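You operate a simulated robot arm through the tools that you are given. There is no shell and no other tool. Be economical: measure what you need, move in short steps, check, and stop when the job is done.

You are at the controls of a simulated robot arm. One attempt, no reset.

Task
Take the protector pack from the window lane of the blue conveyor and put it on the brown carton liner board.

It is judged by the outcome, as a careful person would: the job done as asked, and still so three seconds after it is handed in. It fails if anything else is knocked over, pushed out of place, dropped, spilled or broken.

Robot
A 7-joint arm with a two-finger parallel gripper, fixed in place. Base frame: the origin is at the foot of the arm, x ahead of it, y to its left, z up; the work surface is at about z = 0. Units: cm, degrees, N and s.
With the tool pointing down near the work surface it reaches from about 24 to 62 cm from the base axis. Its first joint turns from -66.0 to 66.0 degrees. Payload 2.6 kg.
The TCP is the grasp point between the finger pads, 3 cm short of the fingertips. In the tool frame z runs along the fingers and y along their closing line. The gripper opens to 9.4 cm. The fingers are 2.8 cm wide and 1 cm thick; the gripper's body (5 by 9.6 cm) begins 5.5 cm behind the TCP.
Orientation is that of the tool frame in the base frame, as a unit quaternion [x, y, z, w]. With the fingers straight down and closing along the base's y, the tool's x points along the base's -x, its y along +y and its z along -z.

Tools
- The arm moves only by the tool nudge_tool. Its argument "rows" is a list of rows, each an object (a shift or turn left out is 0, a gripper value left out holds the last) with "dp": the shift along the tool's x, y, z in m, a list of three; "yaw": the turn about the tool's z in degrees; "fingers": the finger opening in m, from 0 to 0.094. In form: [{"dp": [tx, ty, tz], "yaw": yaw, "fingers": fingers}, ...]. A call has 1 to 10 rows; each row shifts and turns the commanded pose from where the row before left it, along the tool's axes as they then stand. A row lasts 0.2 s, in which the tool goes at most 5 cm and 8.6 degrees; a call with a longer step from one row to the next is refused whole, and so is a gripper value outside its range. Where a pose cannot be reached the arm comes as near as it can. A force on the tool above 40 N (or 10 N above the force at the start of the call, whichever is more), or a blocked arm, ends the call early, and 0.2 s more pass. The fingers move at their own pace (about 7.2 cm/s each) and stop on an object; they squeeze with about 45 N. The grip force told is the motor's: it shows also when the fingers shut on nothing. Time passes only in rows, and 0.2 s behind the last, so rows that do not move let the fingers close. It gives the time, the measured TCP pose, the force on the tool (base axes), the opening and the grip force at its end, in the units of the frame above (readings bear some noise), and new pictures: "pictures" is both (left out), scene, wrist or none.
- Cameras (640 x 400 px; columns grow to the right, rows downward): "scene" is fixed at [3.05, 45.48, 53.25]; the picture's right is [-0.68, -0.73, 0.00], its down [-0.62, 0.58, -0.54] and it looks along [0.39, -0.37, -0.84] (base axes); focal length 261 px, centre (320, 200). "wrist" rides on the gripper at [-3.7, 0, -5.8] in the tool frame; the picture's right is [0.00, -1.00, 0.00], its down [0.97, 0.00, -0.24] and it looks along [0.24, 0.00, 0.97] (tool axes); focal length 218 px, centre (320, 200). There is no depth. A picture from a camera that has moved, and an enlarged one, comes with that camera's place and axes in the base frame and with its lens.
- zoom(camera, box): a new picture of the part [left, top, right, bottom] of that camera's present view, enlarged. The clock stands still meanwhile.
- job_done(): hands the job in; it is judged then, once.

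Work in short steps. Places have to be worked out from the pictures, the camera data and where the tool is seen: move nearer, look again, correct. Check each grasp and each placing, and mend what went wrong. You have 90 turns and 150 pictures in all, those below and enlarged ones among them. Open the gripper and draw the arm clear of the work before you hand the job in, unless the task says otherwise; then end with one line.

The tools are called by a JSON object that holds its "op" and its "data". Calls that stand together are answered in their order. nudge_tool: Moves the arm, as the interface text tells. Its arguments: {"type":"object","properties":{"rows":{"type":"array"},"pictures":{"type":"string","enum":["both","scene","wrist","none"]}},"required":["rows"]} The other tools are called the same way: zoom (camera, box) takes an enlarged picture of a part of a camera's view; job_done () hands the job in.

At the start:

```text
time_s: 0.0
tcp_pos: [27.98, 32.61, 27.36]
tcp_rot: [0.0, 1.0, 0.0, 0.0]
contact_force: [-1.5, 0.6, -0.2]
gripper_width: 9.4
grasp_force: 0.1
```

scene: 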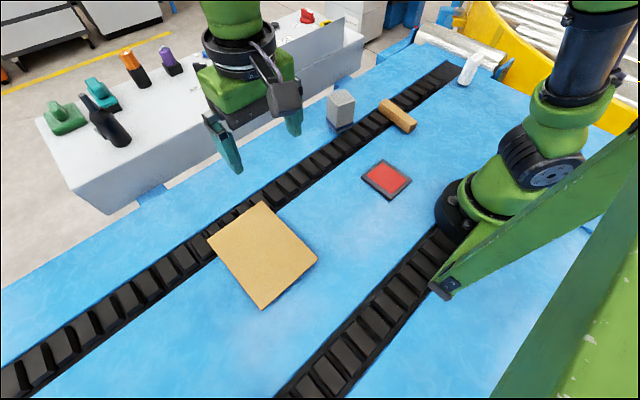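
wrist: 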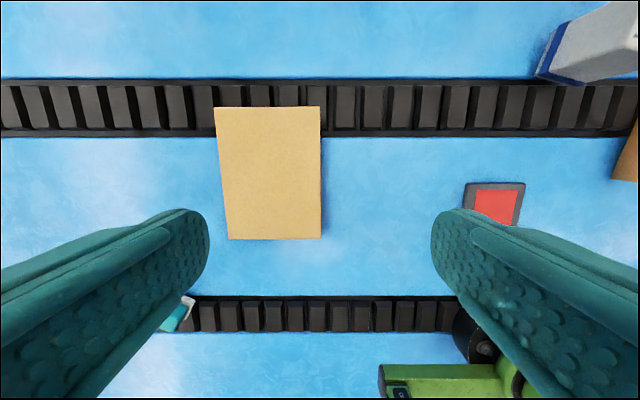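

The pictures show several items on the blue belt; I'll enlarge them to identify the protector pack and the lanes.

{"op": "zoom", "data": {"camera": "scene", "box": [300, 40, 540, 220]}}

{"op": "zoom", "data": {"camera": "wrist", "box": [400, 0, 640, 240]}}

{"op": "zoom", "data": {"camera": "scene", "box": [0, 0, 400, 220]}}

```text
2.22 times, centred on (420, 130) of scene
camera zoom: at [3.05, 45.48, 53.25], right [-0.68, -0.73, 0.0], down [-0.62, 0.58, -0.54], along [0.39, -0.37, -0.84], focal length 580 px, centre (98, 356)
```

zoom: 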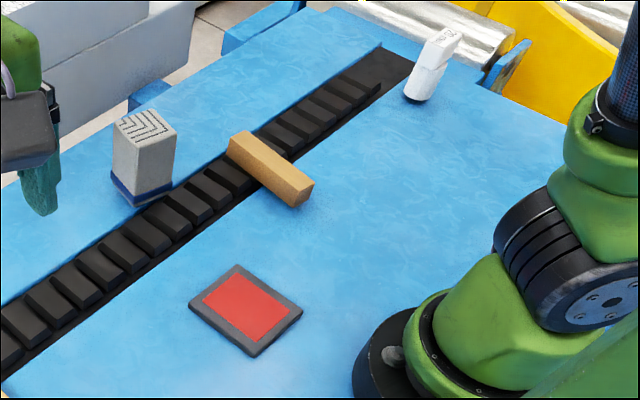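

```text
1.67 times, centred on (520, 120) of wrist
camera zoom: at [31.56, 32.63, 33.21], right [0.0, -1.0, 0.0], down [-0.97, 0.0, 0.24], along [-0.24, 0.0, -0.97], focal length 364 px, centre (-13, 333)
```

zoom: 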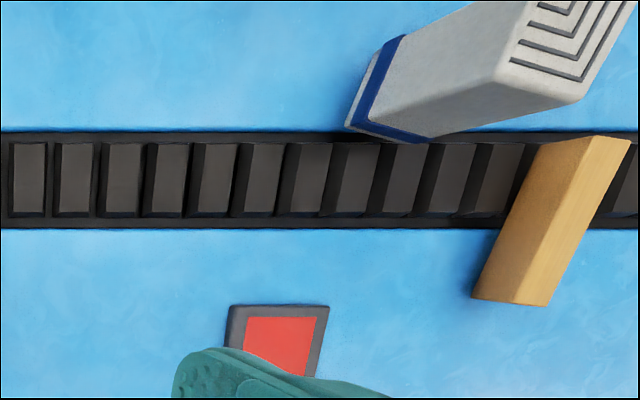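

```text
1.60 times, centred on (200, 110) of scene
camera zoom: at [3.05, 45.48, 53.25], right [-0.68, -0.73, 0.0], down [-0.62, 0.58, -0.54], along [0.39, -0.37, -0.84], focal length 417 px, centre (512, 344)
```

zoom: 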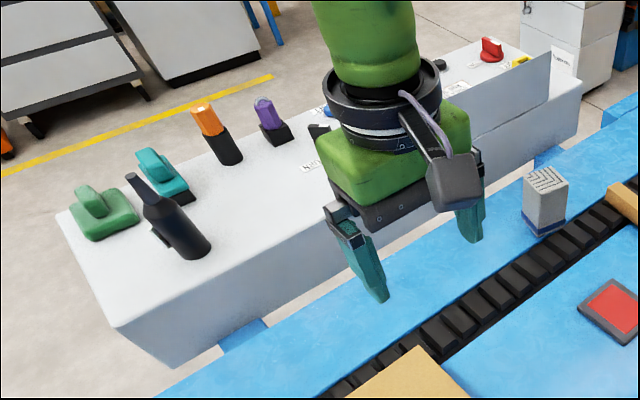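

I need to identify labels, so I'll enlarge the white item, the red pad and the grey block more tightly, and the teal thing.

{"op": "zoom", "data": {"camera": "scene", "box": [440, 40, 500, 90]}}

{"op": "zoom", "data": {"camera": "scene", "box": [310, 80, 430, 210]}}

{"op": "zoom", "data": {"camera": "wrist", "box": [100, 260, 420, 400]}}

{"op": "zoom", "data": {"camera": "scene", "box": [400, 0, 640, 120]}}

```text
8.00 times, centred on (470, 65) of scene
camera zoom: at [3.05, 45.48, 53.25], right [-0.68, -0.73, 0.0], down [-0.62, 0.58, -0.54], along [0.39, -0.37, -0.84], focal length 2087 px, centre (-880, 1280)
```

zoom: 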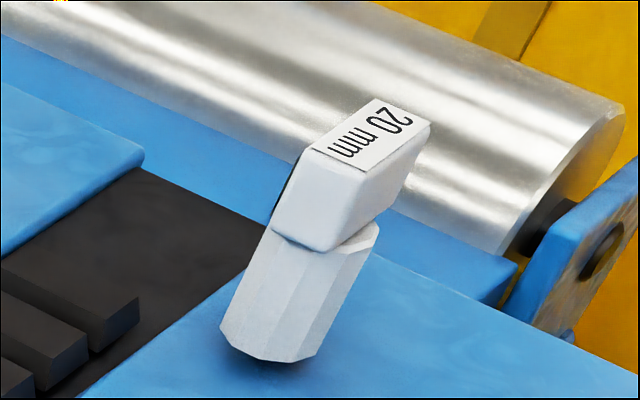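

```text
3.08 times, centred on (370, 145) of scene
camera zoom: at [3.05, 45.48, 53.25], right [-0.68, -0.73, 0.0], down [-0.62, 0.58, -0.54], along [0.39, -0.37, -0.84], focal length 803 px, centre (166, 369)
```

zoom: 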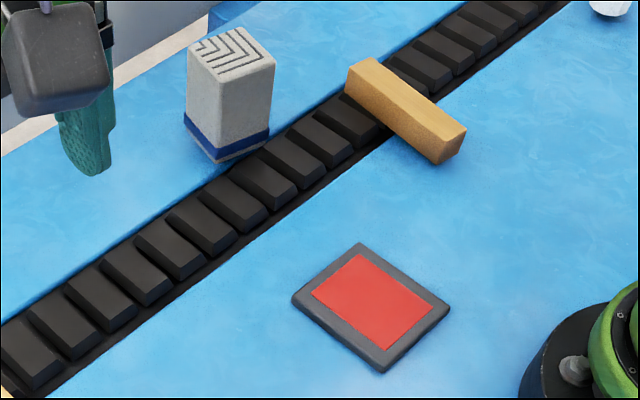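

```text
2.00 times, centred on (260, 330) of wrist
camera zoom: at [31.56, 32.63, 33.21], right [0.0, -1.0, 0.0], down [-0.97, 0.0, 0.24], along [-0.24, 0.0, -0.97], focal length 436 px, centre (440, -60)
```

zoom: 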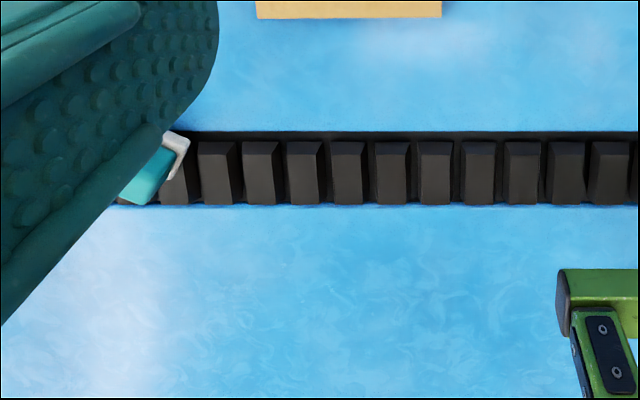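

```text
2.67 times, centred on (520, 60) of scene
camera zoom: at [3.05, 45.48, 53.25], right [-0.68, -0.73, 0.0], down [-0.62, 0.58, -0.54], along [0.39, -0.37, -0.84], focal length 696 px, centre (-213, 573)
```

zoom: 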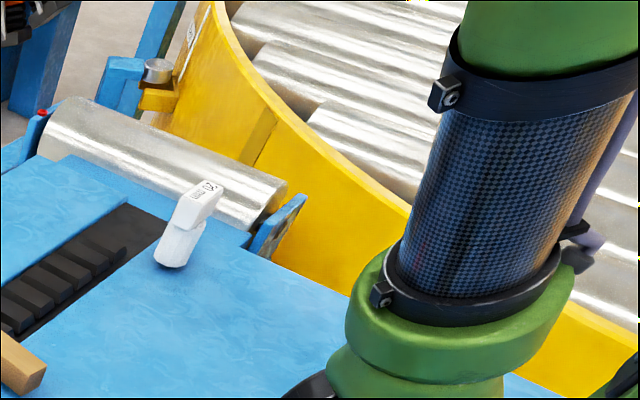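

No labels settle it yet. I'll raise the tool and move it right (−y) to view the red pad, grey block and the near side of the belt from above.

{"op": "nudge_tool", "data": {"rows": [{"dp": [0, -0.04, -0.02]}, {"dp": [0, -0.045, -0.02]}, {"dp": [0, -0.045, -0.01]}, {"dp": [0, -0.045, 0]}, {"dp": [0, -0.045, 0]}]}}

```text
time_s: 1.2
tcp_pos: [28.02, 10.5, 32.39]
tcp_rot: [0.0, 1.0, 0.0, 0.0]
contact_force: [0.4, 0.1, -0.5]
gripper_width: 9.41
grasp_force: 0.0
camera wrist: at [31.63, 10.57, 38.08], right [0.0, -1.0, 0.0], down [-0.97, 0.0, 0.24], along [-0.24, 0.0, -0.97], focal length 218 px, centre (320, 200)
```

scene: 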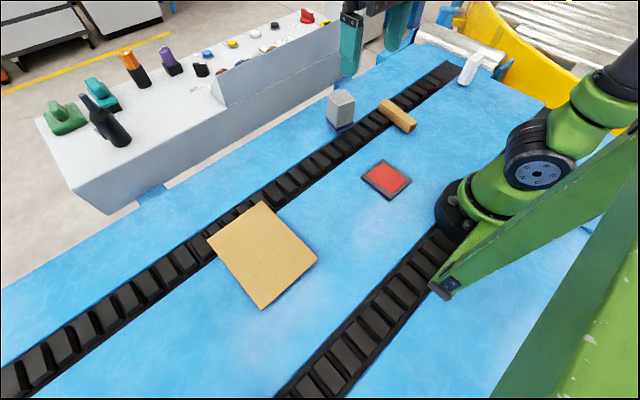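
wrist: 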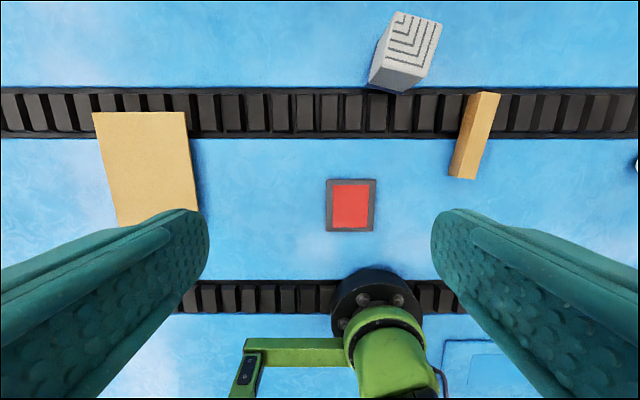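

The near lane shows an outlined blue rectangle at the lower right; I'll enlarge it and also the shelf and pads.

{"op": "zoom", "data": {"camera": "wrist", "box": [400, 300, 560, 400]}}

{"op": "zoom", "data": {"camera": "wrist", "box": [300, 160, 400, 240]}}

{"op": "zoom", "data": {"camera": "scene", "box": [180, 0, 340, 100]}}

{"op": "zoom", "data": {"camera": "wrist", "box": [350, 0, 510, 100]}}

```text
4.00 times, centred on (480, 350) of wrist
camera zoom: at [31.63, 10.57, 38.08], right [0.0, -1.0, 0.0], down [-0.97, 0.0, 0.24], along [-0.24, 0.0, -0.97], focal length 873 px, centre (-320, -400)
```

zoom: 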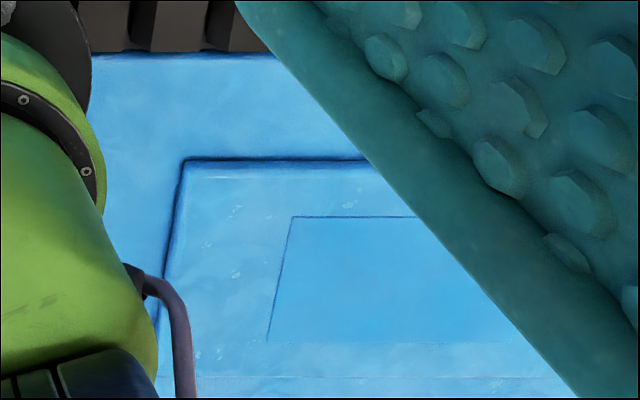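

```text
5.00 times, centred on (350, 200) of wrist
camera zoom: at [31.63, 10.57, 38.08], right [0.0, -1.0, 0.0], down [-0.97, 0.0, 0.24], along [-0.24, 0.0, -0.97], focal length 1091 px, centre (170, 200)
```

zoom: 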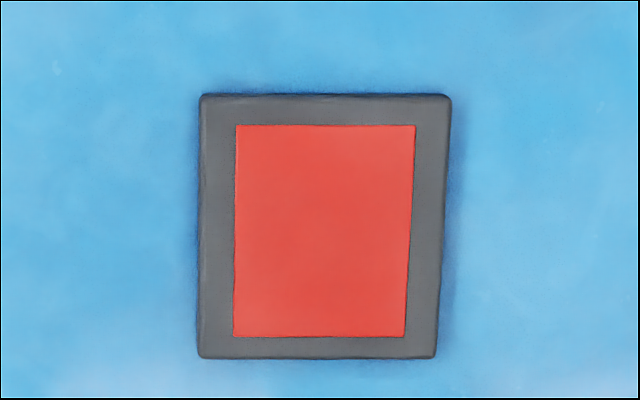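

```text
4.00 times, centred on (260, 50) of scene
camera zoom: at [3.04, 45.48, 53.25], right [-0.68, -0.73, 0.0], down [-0.62, 0.58, -0.54], along [0.39, -0.37, -0.84], focal length 1044 px, centre (560, 800)
```

zoom: 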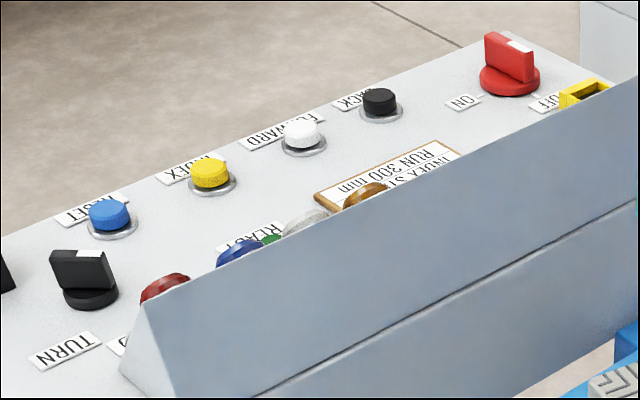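

```text
4.00 times, centred on (430, 50) of wrist
camera zoom: at [31.63, 10.57, 38.08], right [0.0, -1.0, 0.0], down [-0.97, 0.0, 0.24], along [-0.24, 0.0, -0.97], focal length 873 px, centre (-120, 800)
```

zoom: 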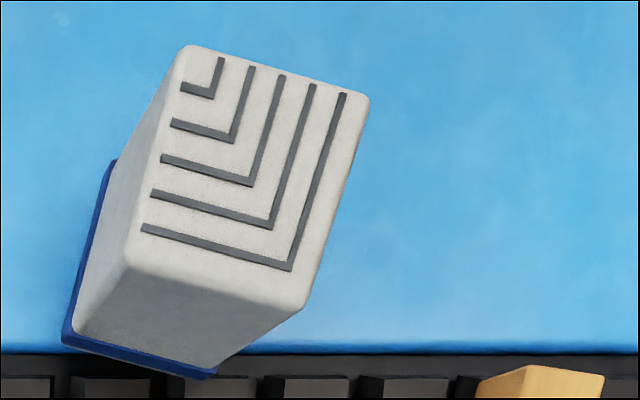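

The grey block's top shows nested L shapes (a pack of corner protectors), and the console has text; before deciding I'll look at the other end (+y), where a teal item was partly hidden.

{"op": "nudge_tool", "data": {"rows": [{"dp": [0, 0.049, 0]}, {"dp": [0, 0.049, 0]}, {"dp": [0, 0.049, 0]}, {"dp": [0, 0.049, 0]}, {"dp": [0, 0.049, 0]}, {"dp": [0, 0.049, 0]}, {"dp": [0, 0.049, 0]}]}}

```text
time_s: 2.8
tcp_pos: [27.63, 44.94, 32.18]
tcp_rot: [0.0, 1.0, -0.001, 0.001]
contact_force: [-0.8, 0.0, 0.1]
gripper_width: 9.41
grasp_force: 0.1
camera wrist: at [31.25, 45.11, 37.95], right [0.0, -1.0, 0.0], down [-0.97, 0.0, 0.24], along [-0.24, 0.0, -0.97], focal length 218 px, centre (320, 200)
```

scene: 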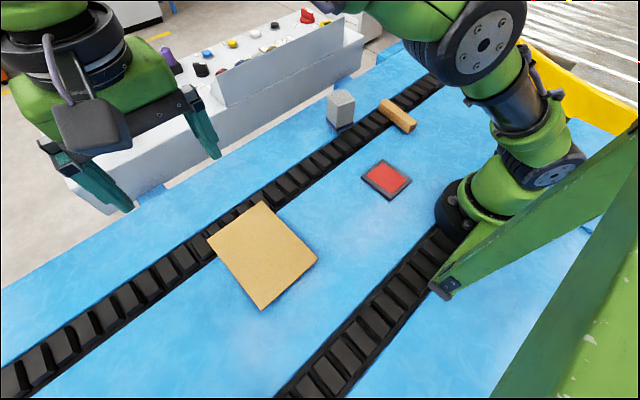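
wrist: 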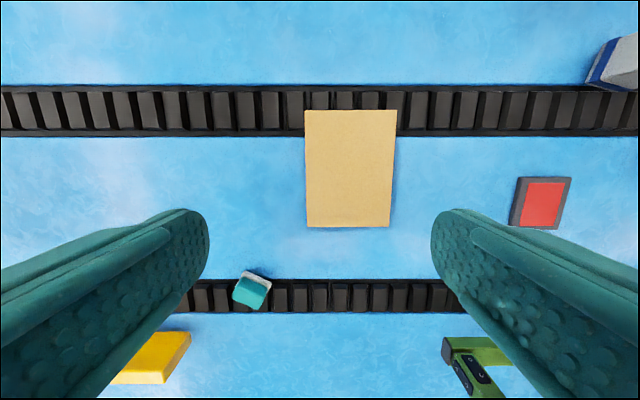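

More items appear here: a teal/white block and a yellow one. Enlarging those and the middle lane.

{"op": "zoom", "data": {"camera": "wrist", "box": [100, 250, 300, 400]}}

{"op": "nudge_tool", "data": {"rows": [{"yaw": 8.5}, {"yaw": 8.5}, {"yaw": 8.5}, {"yaw": 8.5}, {"yaw": 8.5}, {"yaw": 8.5}, {"yaw": 8.5}, {"yaw": 8.5}, {"yaw": 8.5}, {"yaw": 8.5}], "pictures": "wrist"}}

```text
2.67 times, centred on (200, 325) of wrist
camera zoom: at [31.25, 45.11, 37.95], right [0.0, -1.0, 0.0], down [-0.97, 0.0, 0.24], along [-0.24, 0.0, -0.97], focal length 582 px, centre (640, -133)
```

zoom: 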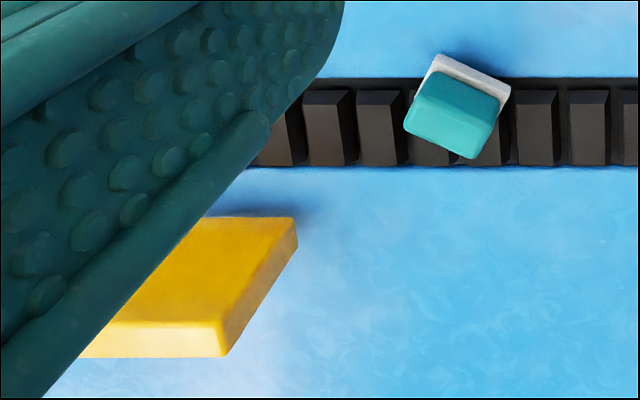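

```text
time_s: 5.0
tcp_pos: [27.82, 44.9, 32.33]
tcp_rot: [0.676, 0.737, 0.001, 0.0]
contact_force: [-0.6, -0.7, -0.4]
gripper_width: 9.4
grasp_force: 0.1
camera wrist: at [28.11, 41.29, 38.2], right [-1.0, -0.09, 0.0], down [-0.08, 0.97, 0.24], along [-0.02, 0.24, -0.97], focal length 218 px, centre (320, 200)
```

wrist: 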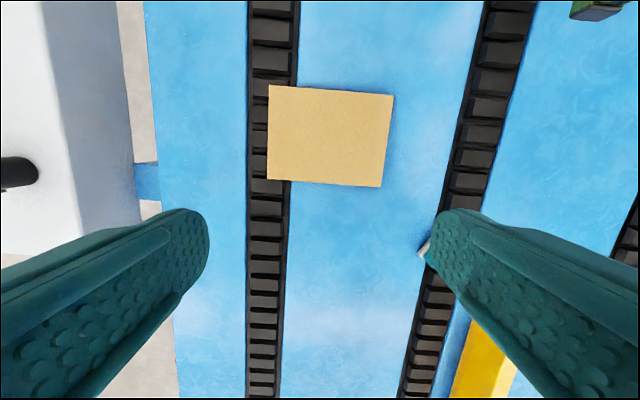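

The conveyor has several lanes. I'll turn further so the wrist camera faces outward and can read the console text right way up, while moving back to −y.

{"op": "nudge_tool", "data": {"rows": [{"yaw": 8.5}, {"yaw": 8.5}, {"yaw": 8.5}, {"yaw": 8.5}, {"yaw": 8.5}, {"yaw": 8.5}, {"yaw": 8.5}, {"yaw": 8.5}, {"yaw": 8.5}, {"yaw": 8.5}], "pictures": "none"}}

{"op": "nudge_tool", "data": {"rows": [{"yaw": 8.5}, {"dp": [0.02, 0.045, -0.005]}, {"dp": [0.02, 0.045, -0.005]}, {"dp": [0.02, 0.045, -0.005]}, {"dp": [0.02, 0.045, -0.005]}, {"dp": [0.02, 0.045, -0.005]}], "pictures": "both"}}

```text
time_s: 7.2
tcp_pos: [28.22, 45.25, 32.49]
tcp_rot: [0.996, 0.086, -0.001, 0.001]
contact_force: [0.1, 0.3, -1.2]
gripper_width: 9.4
grasp_force: 0.2
```

```text
time_s: 8.6
tcp_pos: [39.91, 23.02, 35.91]
tcp_rot: [1.0, 0.014, 0.0, 0.0]
contact_force: [0.5, 0.7, 0.5]
gripper_width: 9.4
grasp_force: 0.1
out of reach, approached as far as the arm can: row 1, 2
camera wrist: at [36.12, 22.93, 41.69], right [-0.03, 1.0, 0.0], down [0.97, 0.03, 0.24], along [0.24, 0.01, -0.97], focal length 218 px, centre (320, 200)
```

scene: 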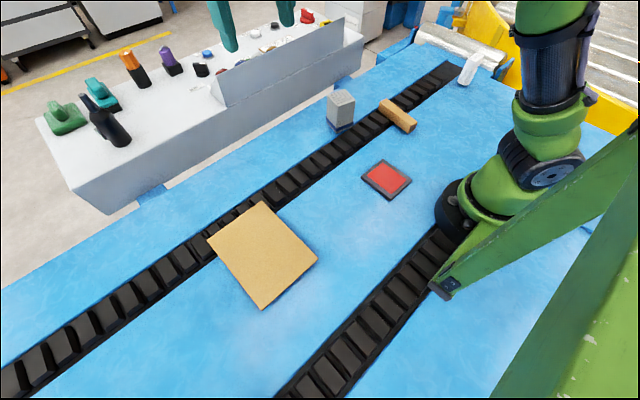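
wrist: 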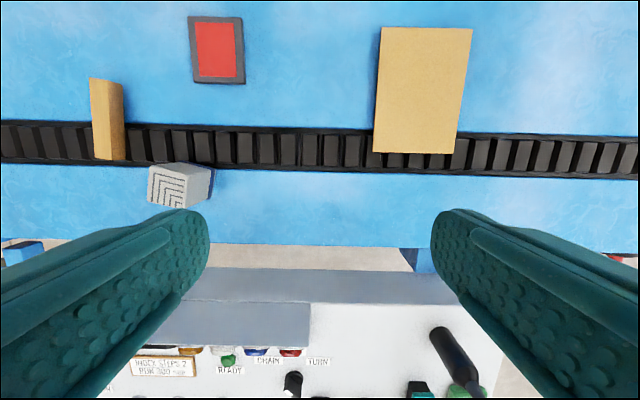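

The console text is now upright; moving slightly outward and toward −y, then enlarging it.

{"op": "nudge_tool", "data": {"rows": [{"dp": [0.03, 0.035, -0.01]}, {"dp": [0.03, 0.035, -0.01]}], "pictures": "wrist"}}

{"op": "zoom", "data": {"camera": "wrist", "box": [180, 240, 440, 400]}}

```text
time_s: 9.2
tcp_pos: [45.69, 16.38, 37.95]
tcp_rot: [1.0, 0.013, 0.0, -0.001]
contact_force: [-0.2, 0.0, 0.0]
gripper_width: 9.41
grasp_force: 0.0
camera wrist: at [41.93, 16.38, 43.73], right [-0.03, 1.0, 0.0], down [0.97, 0.03, 0.24], along [0.24, 0.01, -0.97], focal length 218 px, centre (320, 200)
```

wrist: 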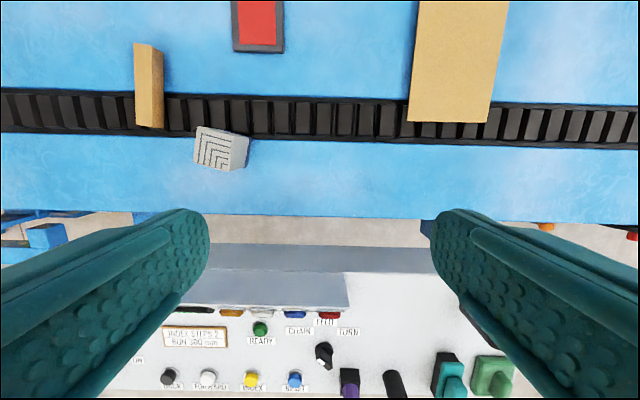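

```text
2.46 times, centred on (310, 320) of wrist
camera zoom: at [41.93, 16.38, 43.73], right [-0.03, 1.0, 0.0], down [0.97, 0.03, 0.24], along [0.24, 0.01, -0.97], focal length 537 px, centre (345, -95)
```

zoom: 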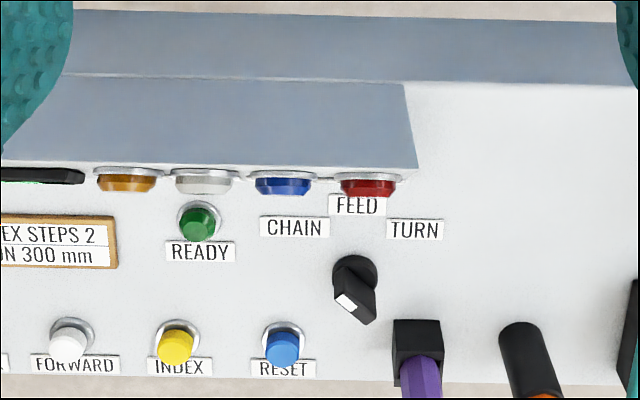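

The console is conveyor control. I still want a closer look at the white "20 mm" item and the −y end for lane markings, so I move that way high above everything.

{"op": "nudge_tool", "data": {"rows": [{"dp": [-0.015, 0.045, 0.005]}, {"dp": [-0.015, 0.045, 0.005]}, {"dp": [-0.015, 0.045, 0.005]}, {"dp": [-0.015, 0.045, 0.005]}, {"dp": [-0.015, 0.045, 0.005]}, {"dp": [-0.015, 0.045, 0]}, {"dp": [-0.015, 0.045, 0]}, {"dp": [-0.015, 0.045, 0]}, {"dp": [-0.01, 0.045, 0]}]}}

```text
time_s: 11.2
tcp_pos: [34.09, -24.55, 35.63]
tcp_rot: [1.0, 0.013, 0.0, 0.0]
contact_force: [-0.2, 0.2, 0.5]
gripper_width: 9.41
grasp_force: 0.0
camera wrist: at [30.28, -24.49, 41.43], right [-0.03, 1.0, 0.0], down [0.97, 0.03, 0.24], along [0.24, 0.01, -0.97], focal length 218 px, centre (320, 200)
```

scene: 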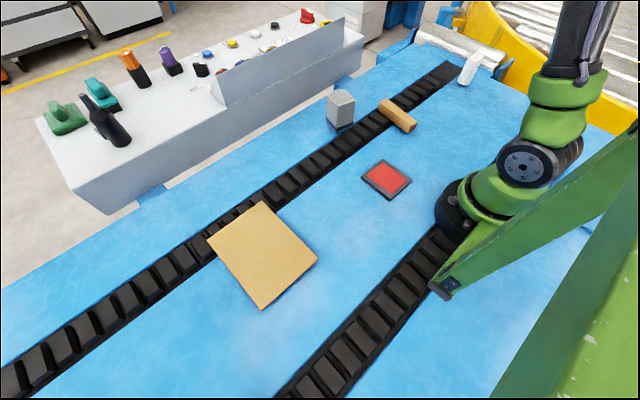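
wrist: 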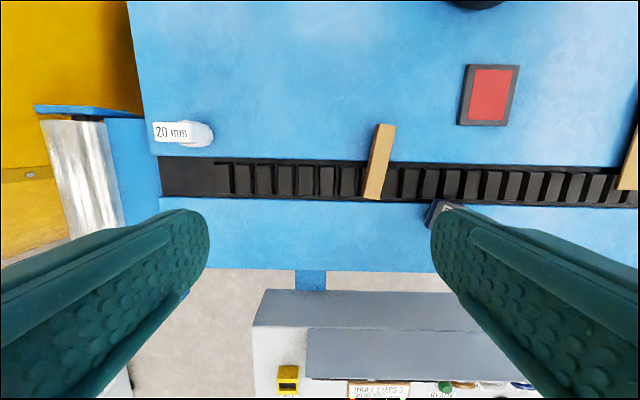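

The white item is a labelled 20 mm tool-like part. Next I look closer at the grey block and red pad, from lower and from the base side.

{"op": "nudge_tool", "data": {"rows": [{"dp": [-0.02, -0.045, 0.02]}, {"dp": [-0.02, -0.045, 0.02]}, {"dp": [-0.01, -0.04, 0.02]}, {"dp": [0, -0.02, 0.02]}], "pictures": "wrist"}}

```text
refused: row 1 steps farther than a row can; nothing moved
```

Shortening the steps to stay under 5 cm each.

{"op": "nudge_tool", "data": {"rows": [{"dp": [-0.015, -0.042, 0.015]}, {"dp": [-0.015, -0.042, 0.015]}, {"dp": [-0.01, -0.042, 0.02]}, {"dp": [0, -0.03, 0.02]}], "pictures": "wrist"}}

{"op": "zoom", "data": {"camera": "wrist", "box": [200, 60, 440, 210]}}

```text
time_s: 12.2
tcp_pos: [29.43, -8.78, 28.51]
tcp_rot: [1.0, 0.014, 0.001, 0.0]
contact_force: [0.1, 0.6, 0.4]
gripper_width: 9.4
grasp_force: 0.2
camera wrist: at [25.67, -8.8, 34.25], right [-0.03, 1.0, 0.0], down [0.97, 0.03, 0.24], along [0.24, 0.01, -0.97], focal length 218 px, centre (320, 200)
```

wrist: 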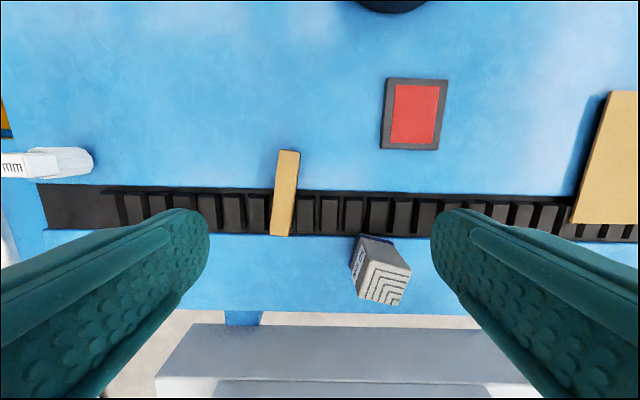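

```text
2.67 times, centred on (320, 135) of wrist
camera zoom: at [25.67, -8.8, 34.25], right [-0.03, 1.0, 0.0], down [0.97, 0.03, 0.24], along [0.24, 0.01, -0.97], focal length 582 px, centre (320, 373)
```

zoom: 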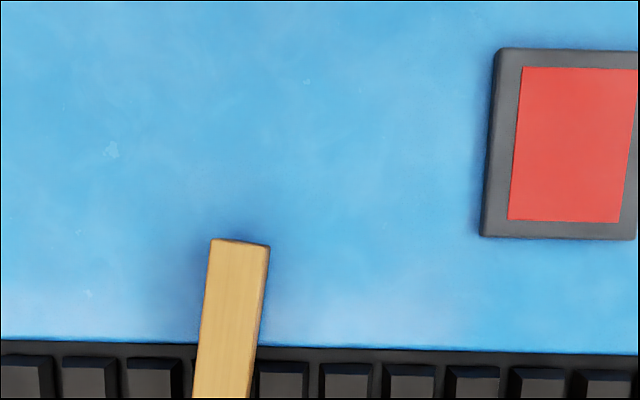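

The grey block carries text on its side; enlarging it.

{"op": "zoom", "data": {"camera": "wrist", "box": [330, 220, 430, 310]}}

{"op": "nudge_tool", "data": {"rows": [{"dp": [0, -0.045, 0]}, {"dp": [0, -0.045, 0]}], "pictures": "wrist"}}

{"op": "zoom", "data": {"camera": "wrist", "box": [220, 220, 340, 310]}}

```text
4.44 times, centred on (380, 265) of wrist
camera zoom: at [25.67, -8.8, 34.25], right [-0.03, 1.0, 0.0], down [0.97, 0.03, 0.24], along [0.24, 0.01, -0.97], focal length 970 px, centre (53, -89)
```

zoom: 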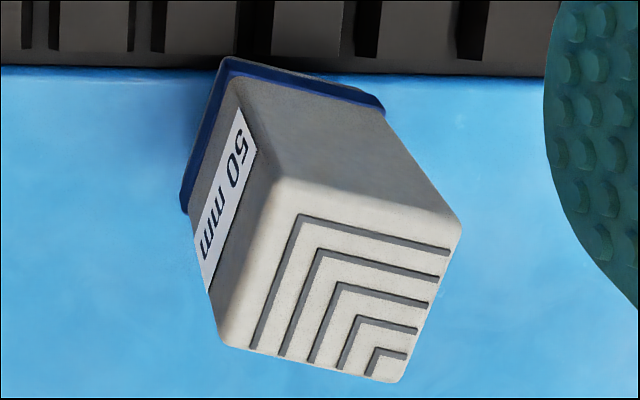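

```text
time_s: 12.8
tcp_pos: [29.26, 0.23, 28.58]
tcp_rot: [1.0, 0.013, 0.0, 0.0]
contact_force: [-0.1, 0.2, -0.1]
gripper_width: 9.4
grasp_force: 0.0
camera wrist: at [25.5, 0.17, 34.33], right [-0.03, 1.0, 0.0], down [0.97, 0.03, 0.24], along [0.24, 0.01, -0.97], focal length 218 px, centre (320, 200)
```

wrist: 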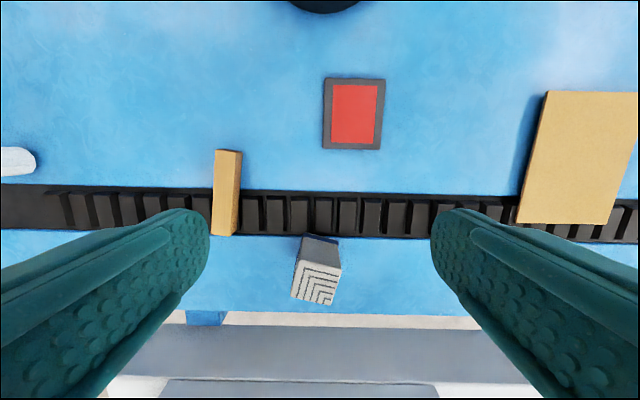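

```text
4.44 times, centred on (280, 265) of wrist
camera zoom: at [25.5, 0.17, 34.33], right [-0.03, 1.0, 0.0], down [0.97, 0.03, 0.24], along [0.24, 0.01, -0.97], focal length 970 px, centre (498, -89)
```

zoom: 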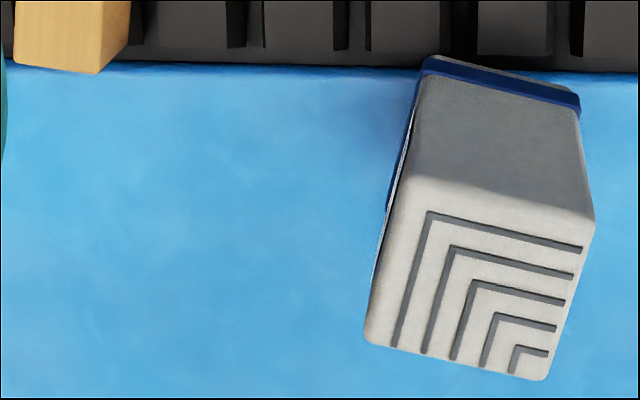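

The grey block is labelled "50 mm" with nested L profiles: an edge-protector pack. To be sure that the white "20 mm" item isn't one too, I look at it closely.

{"op": "nudge_tool", "data": {"rows": [{"dp": [0, 0.048, 0]}, {"dp": [0, 0.048, 0]}, {"dp": [0, 0.048, 0]}, {"dp": [0, 0.048, 0]}, {"dp": [0, 0.048, 0]}, {"dp": [0, 0.048, 0]}, {"dp": [0, 0.048, 0]}, {"dp": [0, 0.048, 0]}], "pictures": "wrist"}}

{"op": "zoom", "data": {"camera": "wrist", "box": [200, 80, 440, 230]}}

```text
time_s: 14.6
tcp_pos: [30.29, -37.74, 28.8]
tcp_rot: [1.0, 0.012, 0.0, 0.001]
contact_force: [-0.1, 0.2, 0.5]
gripper_width: 9.38
grasp_force: 0.0
camera wrist: at [26.5, -37.73, 34.64], right [-0.03, 1.0, 0.0], down [0.97, 0.03, 0.24], along [0.24, 0.01, -0.97], focal length 218 px, centre (320, 200)
```

wrist: 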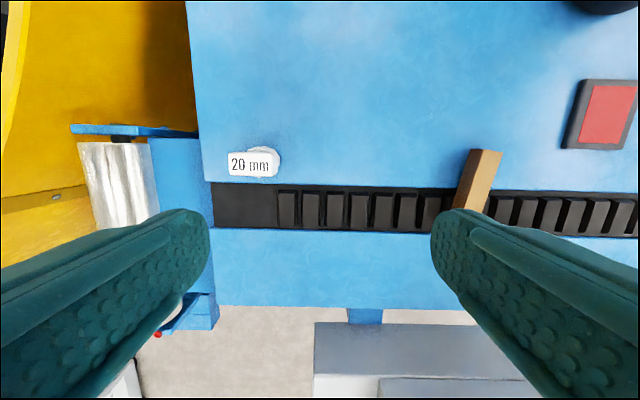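

```text
2.67 times, centred on (320, 155) of wrist
camera zoom: at [26.5, -37.73, 34.64], right [-0.03, 1.0, 0.0], down [0.97, 0.03, 0.24], along [0.24, 0.01, -0.97], focal length 582 px, centre (320, 320)
```

zoom: 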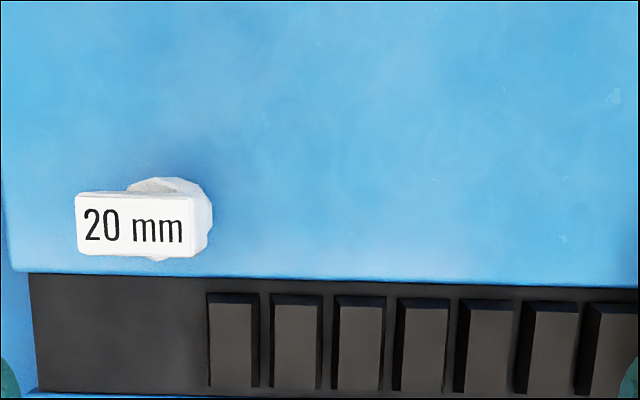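

The white one is just a post with a 20 mm tag. The grey 50 mm block is the protector pack: top centre ≈ (42.8, 0.25, 9.4), about 5.2–5.5 cm square, turned ~12° clockwise. The liner board spans about x 17–37, y 32–47, and is nearly flat. I move over the pack and turn to align.

{"op": "nudge_tool", "data": {"rows": [{"dp": [0.015, -0.0418, 0]}, {"dp": [0.015, -0.0418, 0]}, {"dp": [0.015, -0.0418, 0]}, {"dp": [0.015, -0.0418, 0]}, {"dp": [0.015, -0.0418, 0]}, {"dp": [0.015, -0.0418, 0]}, {"dp": [0.015, -0.0418, 0]}, {"dp": [0.015, -0.0418, 0]}, {"dp": [0.015, -0.0418, 0]}], "pictures": "none"}}

{"op": "nudge_tool", "data": {"rows": [{"yaw": 7, "dp": [0, 0, 0.03]}, {"yaw": 7, "dp": [0, 0, 0.03]}, {"dp": [0, 0, 0]}]}}

```text
time_s: 16.6
tcp_pos: [42.4, 0.1, 28.25]
tcp_rot: [1.0, 0.013, 0.0, 0.0]
contact_force: [-0.1, -0.2, -1.5]
gripper_width: 9.42
grasp_force: 0.0
```

```text
time_s: 17.4
tcp_pos: [42.57, 0.1, 22.31]
tcp_rot: [0.994, -0.109, 0.0, 0.0]
contact_force: [-0.2, -0.3, 0.9]
gripper_width: 9.4
grasp_force: 0.0
camera wrist: at [38.91, 0.92, 28.09], right [0.22, 0.98, 0.0], down [0.95, -0.21, 0.24], along [0.23, -0.05, -0.97], focal length 218 px, centre (320, 200)
```

scene: 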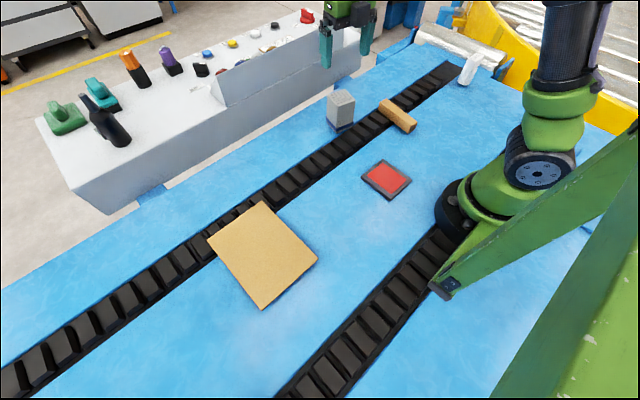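
wrist: 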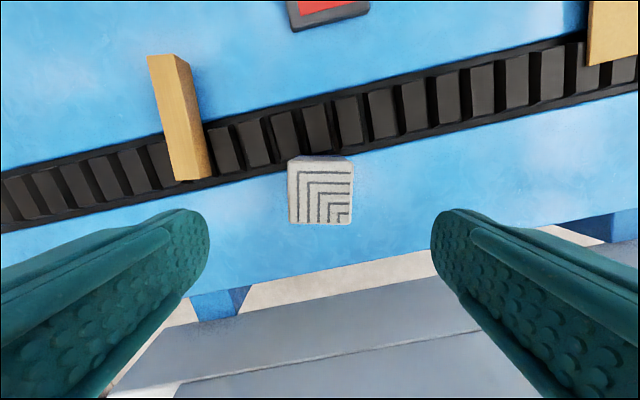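

Aligned: the top reads centre ≈ (42.6, 0.13), directly under the TCP. Descending to z≈10.5 first, then to 5.7.

{"op": "nudge_tool", "data": {"rows": [{"dp": [0, 0, 0.04]}, {"dp": [0, 0, 0.04]}, {"dp": [0, 0, 0.03]}, {"dp": [0, 0, 0]}]}}

```text
time_s: 18.4
tcp_pos: [42.73, 0.12, 11.54]
tcp_rot: [0.994, -0.108, -0.001, 0.0]
contact_force: [0.2, 0.1, -0.1]
gripper_width: 9.4
grasp_force: 0.2
camera wrist: at [39.06, 0.89, 17.37], right [0.22, 0.98, 0.0], down [0.95, -0.21, 0.24], along [0.23, -0.05, -0.97], focal length 218 px, centre (320, 200)
```

scene: 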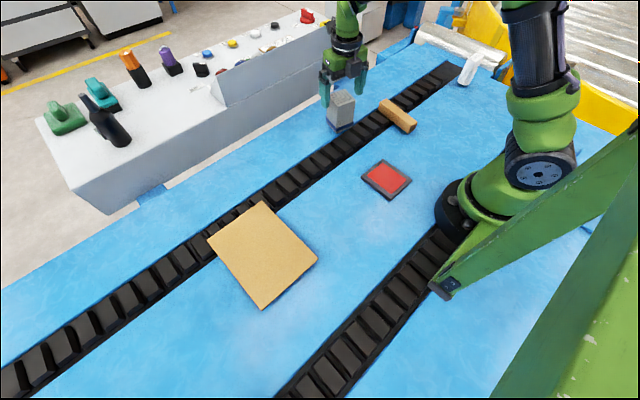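
wrist: 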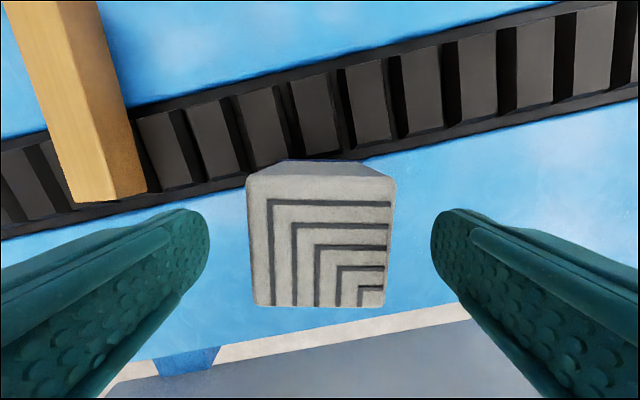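

Pack is centred between the fingers with clearance on both sides. Descending to z≈5.7 and closing.

{"op": "nudge_tool", "data": {"rows": [{"dp": [0, 0, 0.03]}, {"dp": [0, 0, 0.028]}, {"dp": [0, 0, 0]}, {"fingers": 0.045}, {"fingers": 0.045}, {"fingers": 0.045}, {"fingers": 0.045}]}}

```text
time_s: 20.0
tcp_pos: [42.85, 0.03, 5.76]
tcp_rot: [0.994, -0.109, 0.0, 0.0]
contact_force: [-0.7, 0.5, -1.0]
gripper_width: 6.18
grasp_force: 45.2
camera wrist: at [39.16, 0.84, 11.47], right [0.22, 0.98, 0.0], down [0.95, -0.21, 0.24], along [0.23, -0.05, -0.97], focal length 218 px, centre (320, 200)
```

scene: 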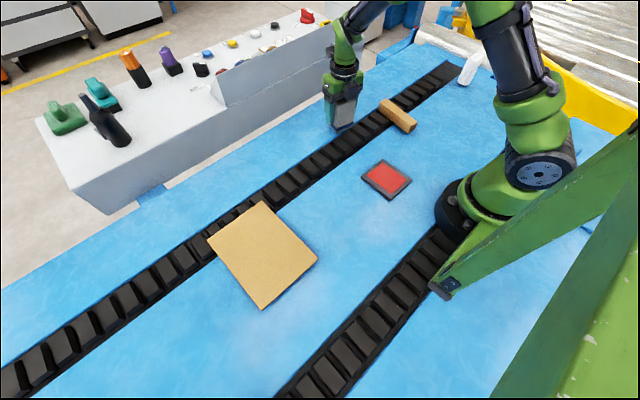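
wrist: 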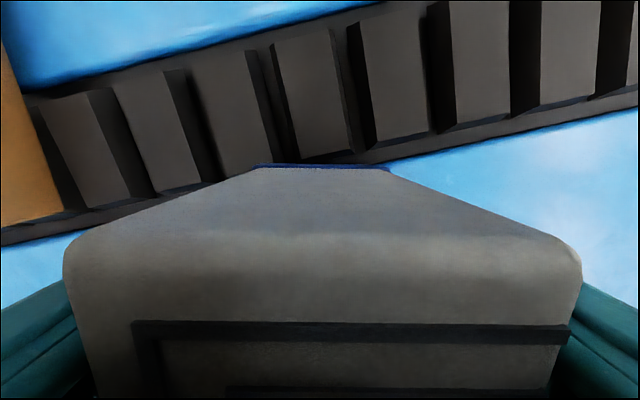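

Gripped at 6.2 cm with 45 N. Lifting straight up and checking.

{"op": "nudge_tool", "data": {"rows": [{"dp": [0, 0, -0.01]}, {"dp": [0, 0, -0.03]}, {"dp": [0, 0, -0.04]}, {"dp": [0, 0, -0.04]}, {"dp": [0, 0, 0]}]}}

```text
time_s: 21.2
tcp_pos: [42.76, -0.05, 17.81]
tcp_rot: [0.994, -0.108, -0.001, 0.0]
contact_force: [-0.2, -0.8, -1.9]
gripper_width: 5.72
grasp_force: 45.0
camera wrist: at [39.08, 0.73, 23.61], right [0.22, 0.98, 0.0], down [0.95, -0.21, 0.24], along [0.23, -0.05, -0.97], focal length 218 px, centre (320, 200)
```

scene: 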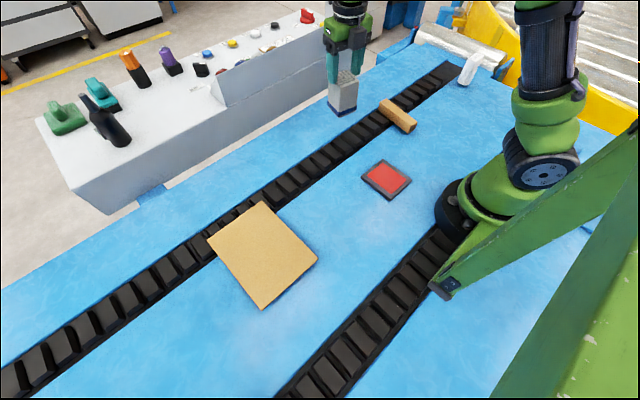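
wrist: 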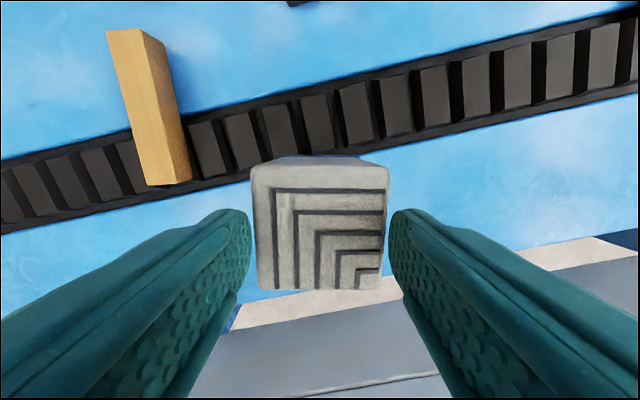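

The lift shows a slip: the pack's top is now ~3 cm below the TCP (opening 5.7), so only the fingertips hold it, ~5 cm above the belt. I lower it straight back gently to set it down before it drops.

{"op": "nudge_tool", "data": {"rows": [{"dp": [0, 0, 0.025]}, {"dp": [0, 0, 0.02]}, {"dp": [0, 0, 0.005]}]}}

```text
time_s: 22.0
tcp_pos: [42.54, 0.04, 12.73]
tcp_rot: [0.994, -0.109, 0.0, 0.0]
contact_force: [-0.1, -0.1, -2.4]
gripper_width: 5.75
grasp_force: 45.1
camera wrist: at [38.93, 0.86, 18.58], right [0.22, 0.98, 0.0], down [0.95, -0.21, 0.24], along [0.23, -0.05, -0.97], focal length 218 px, centre (320, 200)
```

scene: 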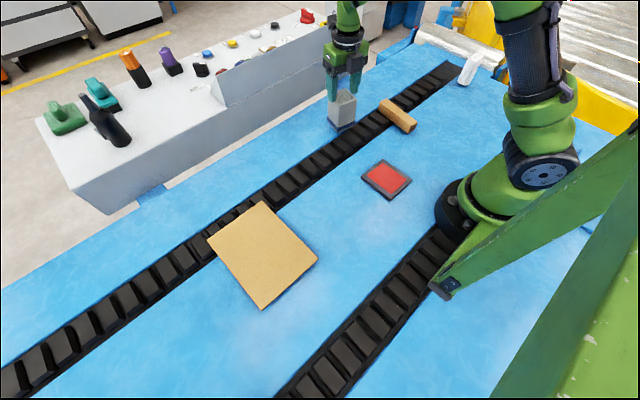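
wrist: 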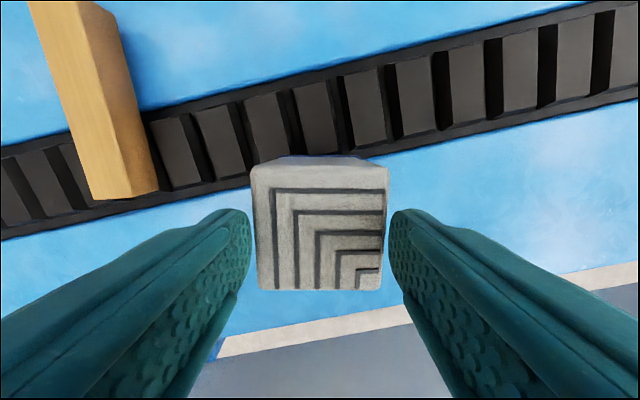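

The grip looks steady now and the base is almost on the belt. Lowering in small steps to feel the contact.

{"op": "nudge_tool", "data": {"rows": [{"dp": [0, 0, 0.003]}, {"dp": [0, 0, 0.003]}, {"dp": [0, 0, 0]}], "pictures": "wrist"}}

{"op": "zoom", "data": {"camera": "scene", "box": [300, 50, 400, 150]}}

```text
time_s: 22.8
tcp_pos: [42.66, -0.13, 12.32]
tcp_rot: [0.994, -0.109, 0.002, -0.001]
contact_force: [-10.0, -4.2, 28.4]
gripper_width: 5.74
grasp_force: 45.0
camera wrist: at [38.98, 0.77, 18.09], right [0.22, 0.98, 0.0], down [0.95, -0.21, 0.24], along [0.24, -0.05, -0.97], focal length 218 px, centre (320, 200)
```

wrist: 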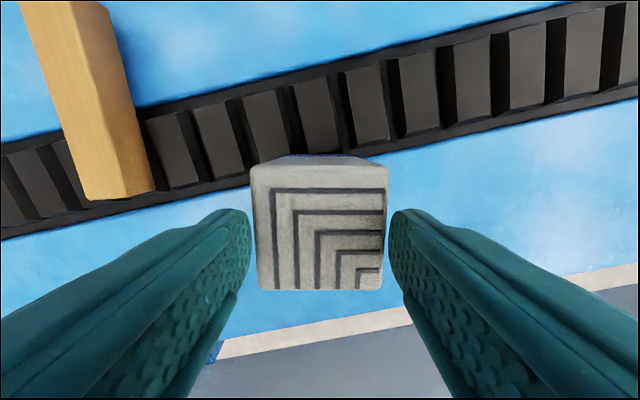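

```text
4.00 times, centred on (350, 100) of scene
camera zoom: at [3.03, 45.48, 53.25], right [-0.68, -0.73, 0.0], down [-0.62, 0.58, -0.54], along [0.39, -0.37, -0.84], focal length 1044 px, centre (200, 600)
```

zoom: 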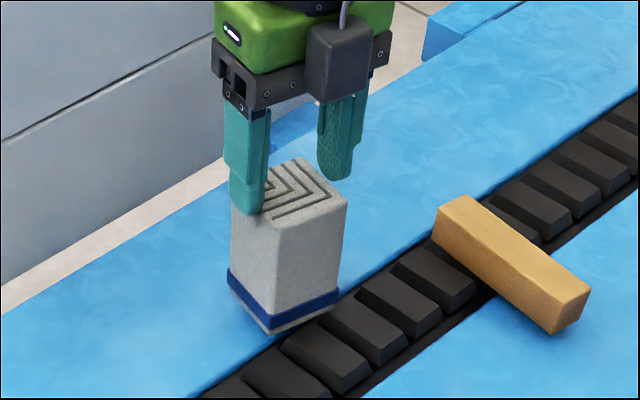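

The pack stands on the belt again (28 N contact), upright. The blue strap near its bottom was in the first grip (6.2 cm) and let it slide. I relieve the force, open, and regrip above the strap at TCP z≈7.3.

{"op": "nudge_tool", "data": {"rows": [{"dp": [0, 0, -0.003]}, {"dp": [0, 0, 0]}, {"fingers": 0.075}, {"fingers": 0.094}, {}, {}]}}

{"op": "zoom", "data": {"camera": "scene", "box": [300, 50, 400, 150]}}

```text
time_s: 24.2
tcp_pos: [42.49, -0.06, 12.31]
tcp_rot: [0.994, -0.108, 0.0, 0.0]
contact_force: [-0.3, 0.1, -0.2]
gripper_width: 9.4
grasp_force: 0.2
camera wrist: at [38.92, 0.86, 18.19], right [0.22, 0.98, 0.0], down [0.95, -0.21, 0.24], along [0.23, -0.05, -0.97], focal length 218 px, centre (320, 200)
```

scene: 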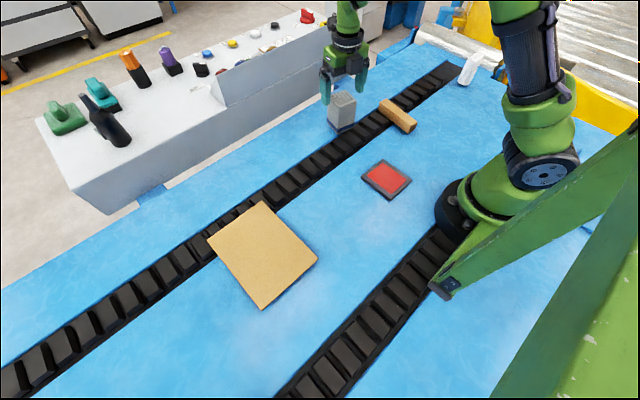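
wrist: 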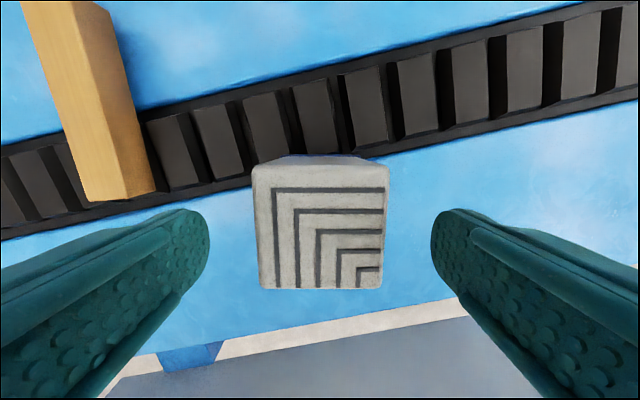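

```text
4.00 times, centred on (350, 100) of scene
camera zoom: at [3.05, 45.48, 53.25], right [-0.68, -0.73, 0.0], down [-0.62, 0.58, -0.54], along [0.39, -0.37, -0.84], focal length 1044 px, centre (200, 600)
```

zoom: 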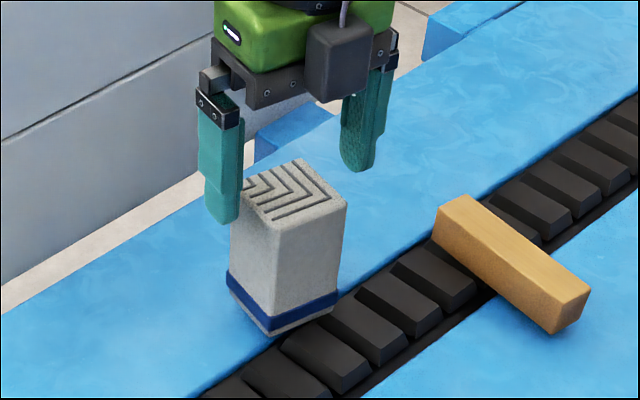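

It stands upright by itself. Descending to z≈7.0, closing with settling time, then a slow 2 cm test lift.

{"op": "nudge_tool", "data": {"rows": [{"dp": [0, 0, 0.03]}, {"dp": [0, 0, 0.023]}, {}, {"fingers": 0.04}, {}, {}, {}, {}], "pictures": "wrist"}}

{"op": "nudge_tool", "data": {"rows": [{"dp": [0, 0, -0.004]}, {"dp": [0, 0, -0.004]}, {"dp": [0, 0, -0.006]}, {"dp": [0, 0, -0.006]}, {}, {}]}}

```text
time_s: 26.0
tcp_pos: [42.83, -0.11, 7.38]
tcp_rot: [0.994, -0.109, 0.0, 0.0]
contact_force: [0.5, 0.3, -0.7]
gripper_width: 6.18
grasp_force: 44.7
camera wrist: at [39.04, 0.81, 13.18], right [0.22, 0.98, 0.0], down [0.95, -0.21, 0.24], along [0.23, -0.05, -0.97], focal length 218 px, centre (320, 200)
```

wrist: 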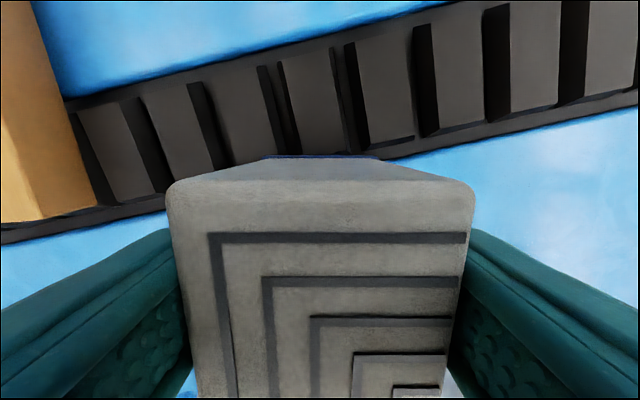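

```text
time_s: 27.4
tcp_pos: [42.66, 0.03, 9.12]
tcp_rot: [0.994, -0.109, -0.001, -0.001]
contact_force: [0.4, 0.1, -1.1]
gripper_width: 6.18
grasp_force: 44.5
camera wrist: at [38.96, 0.79, 14.97], right [0.22, 0.98, 0.0], down [0.95, -0.21, 0.24], along [0.23, -0.05, -0.97], focal length 218 px, centre (320, 200)
```

scene: 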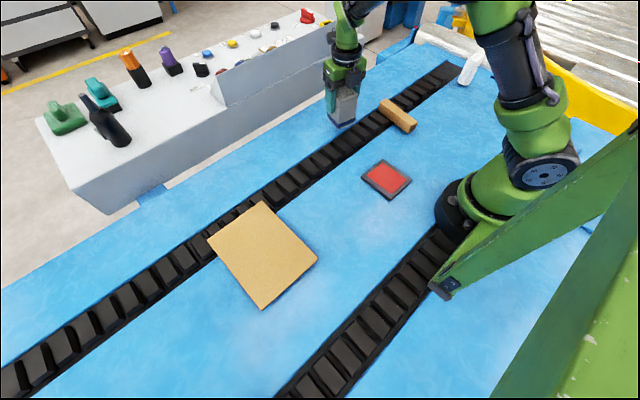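
wrist: 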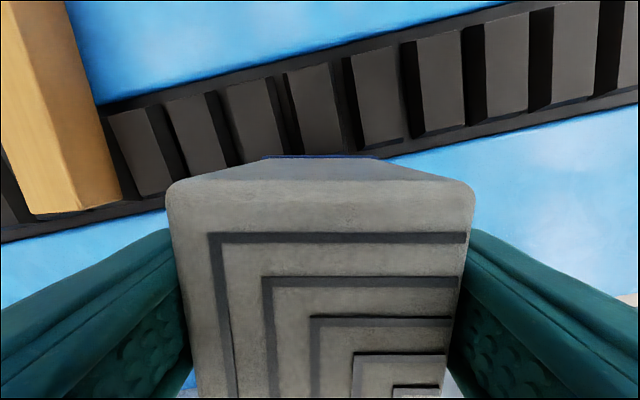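

Held firmly this time, no slip over 2 cm. Lifting further, gently ramped, to about z=15.

{"op": "nudge_tool", "data": {"rows": [{"dp": [0, 0, -0.005]}, {"dp": [0, 0, -0.008]}, {"dp": [0, 0, -0.01]}, {"dp": [0, 0, -0.01]}, {"dp": [0, 0, -0.01]}, {"dp": [0, 0, -0.008]}, {"dp": [0, 0, -0.005]}, {}]}}

```text
time_s: 29.2
tcp_pos: [42.88, 0.01, 14.58]
tcp_rot: [0.994, -0.109, 0.001, 0.0]
contact_force: [-0.6, -0.6, -2.0]
gripper_width: 6.18
grasp_force: 44.8
camera wrist: at [39.09, 0.86, 20.45], right [0.22, 0.98, 0.0], down [0.95, -0.21, 0.24], along [0.23, -0.05, -0.97], focal length 218 px, centre (320, 200)
```

scene: 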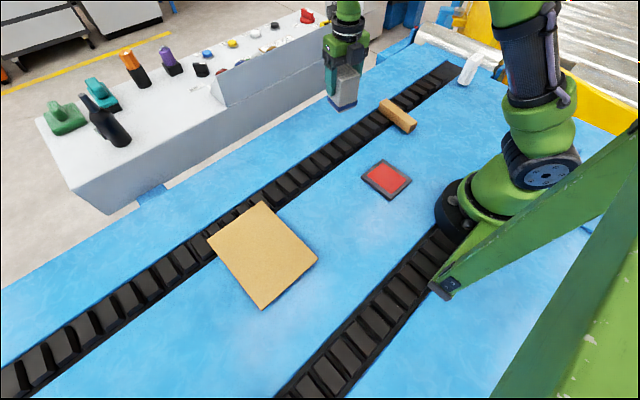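
wrist: 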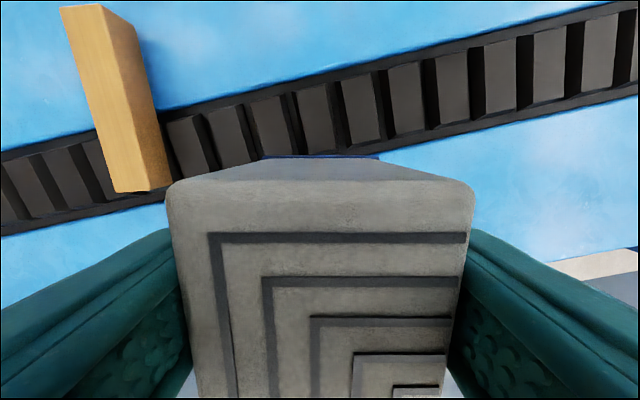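

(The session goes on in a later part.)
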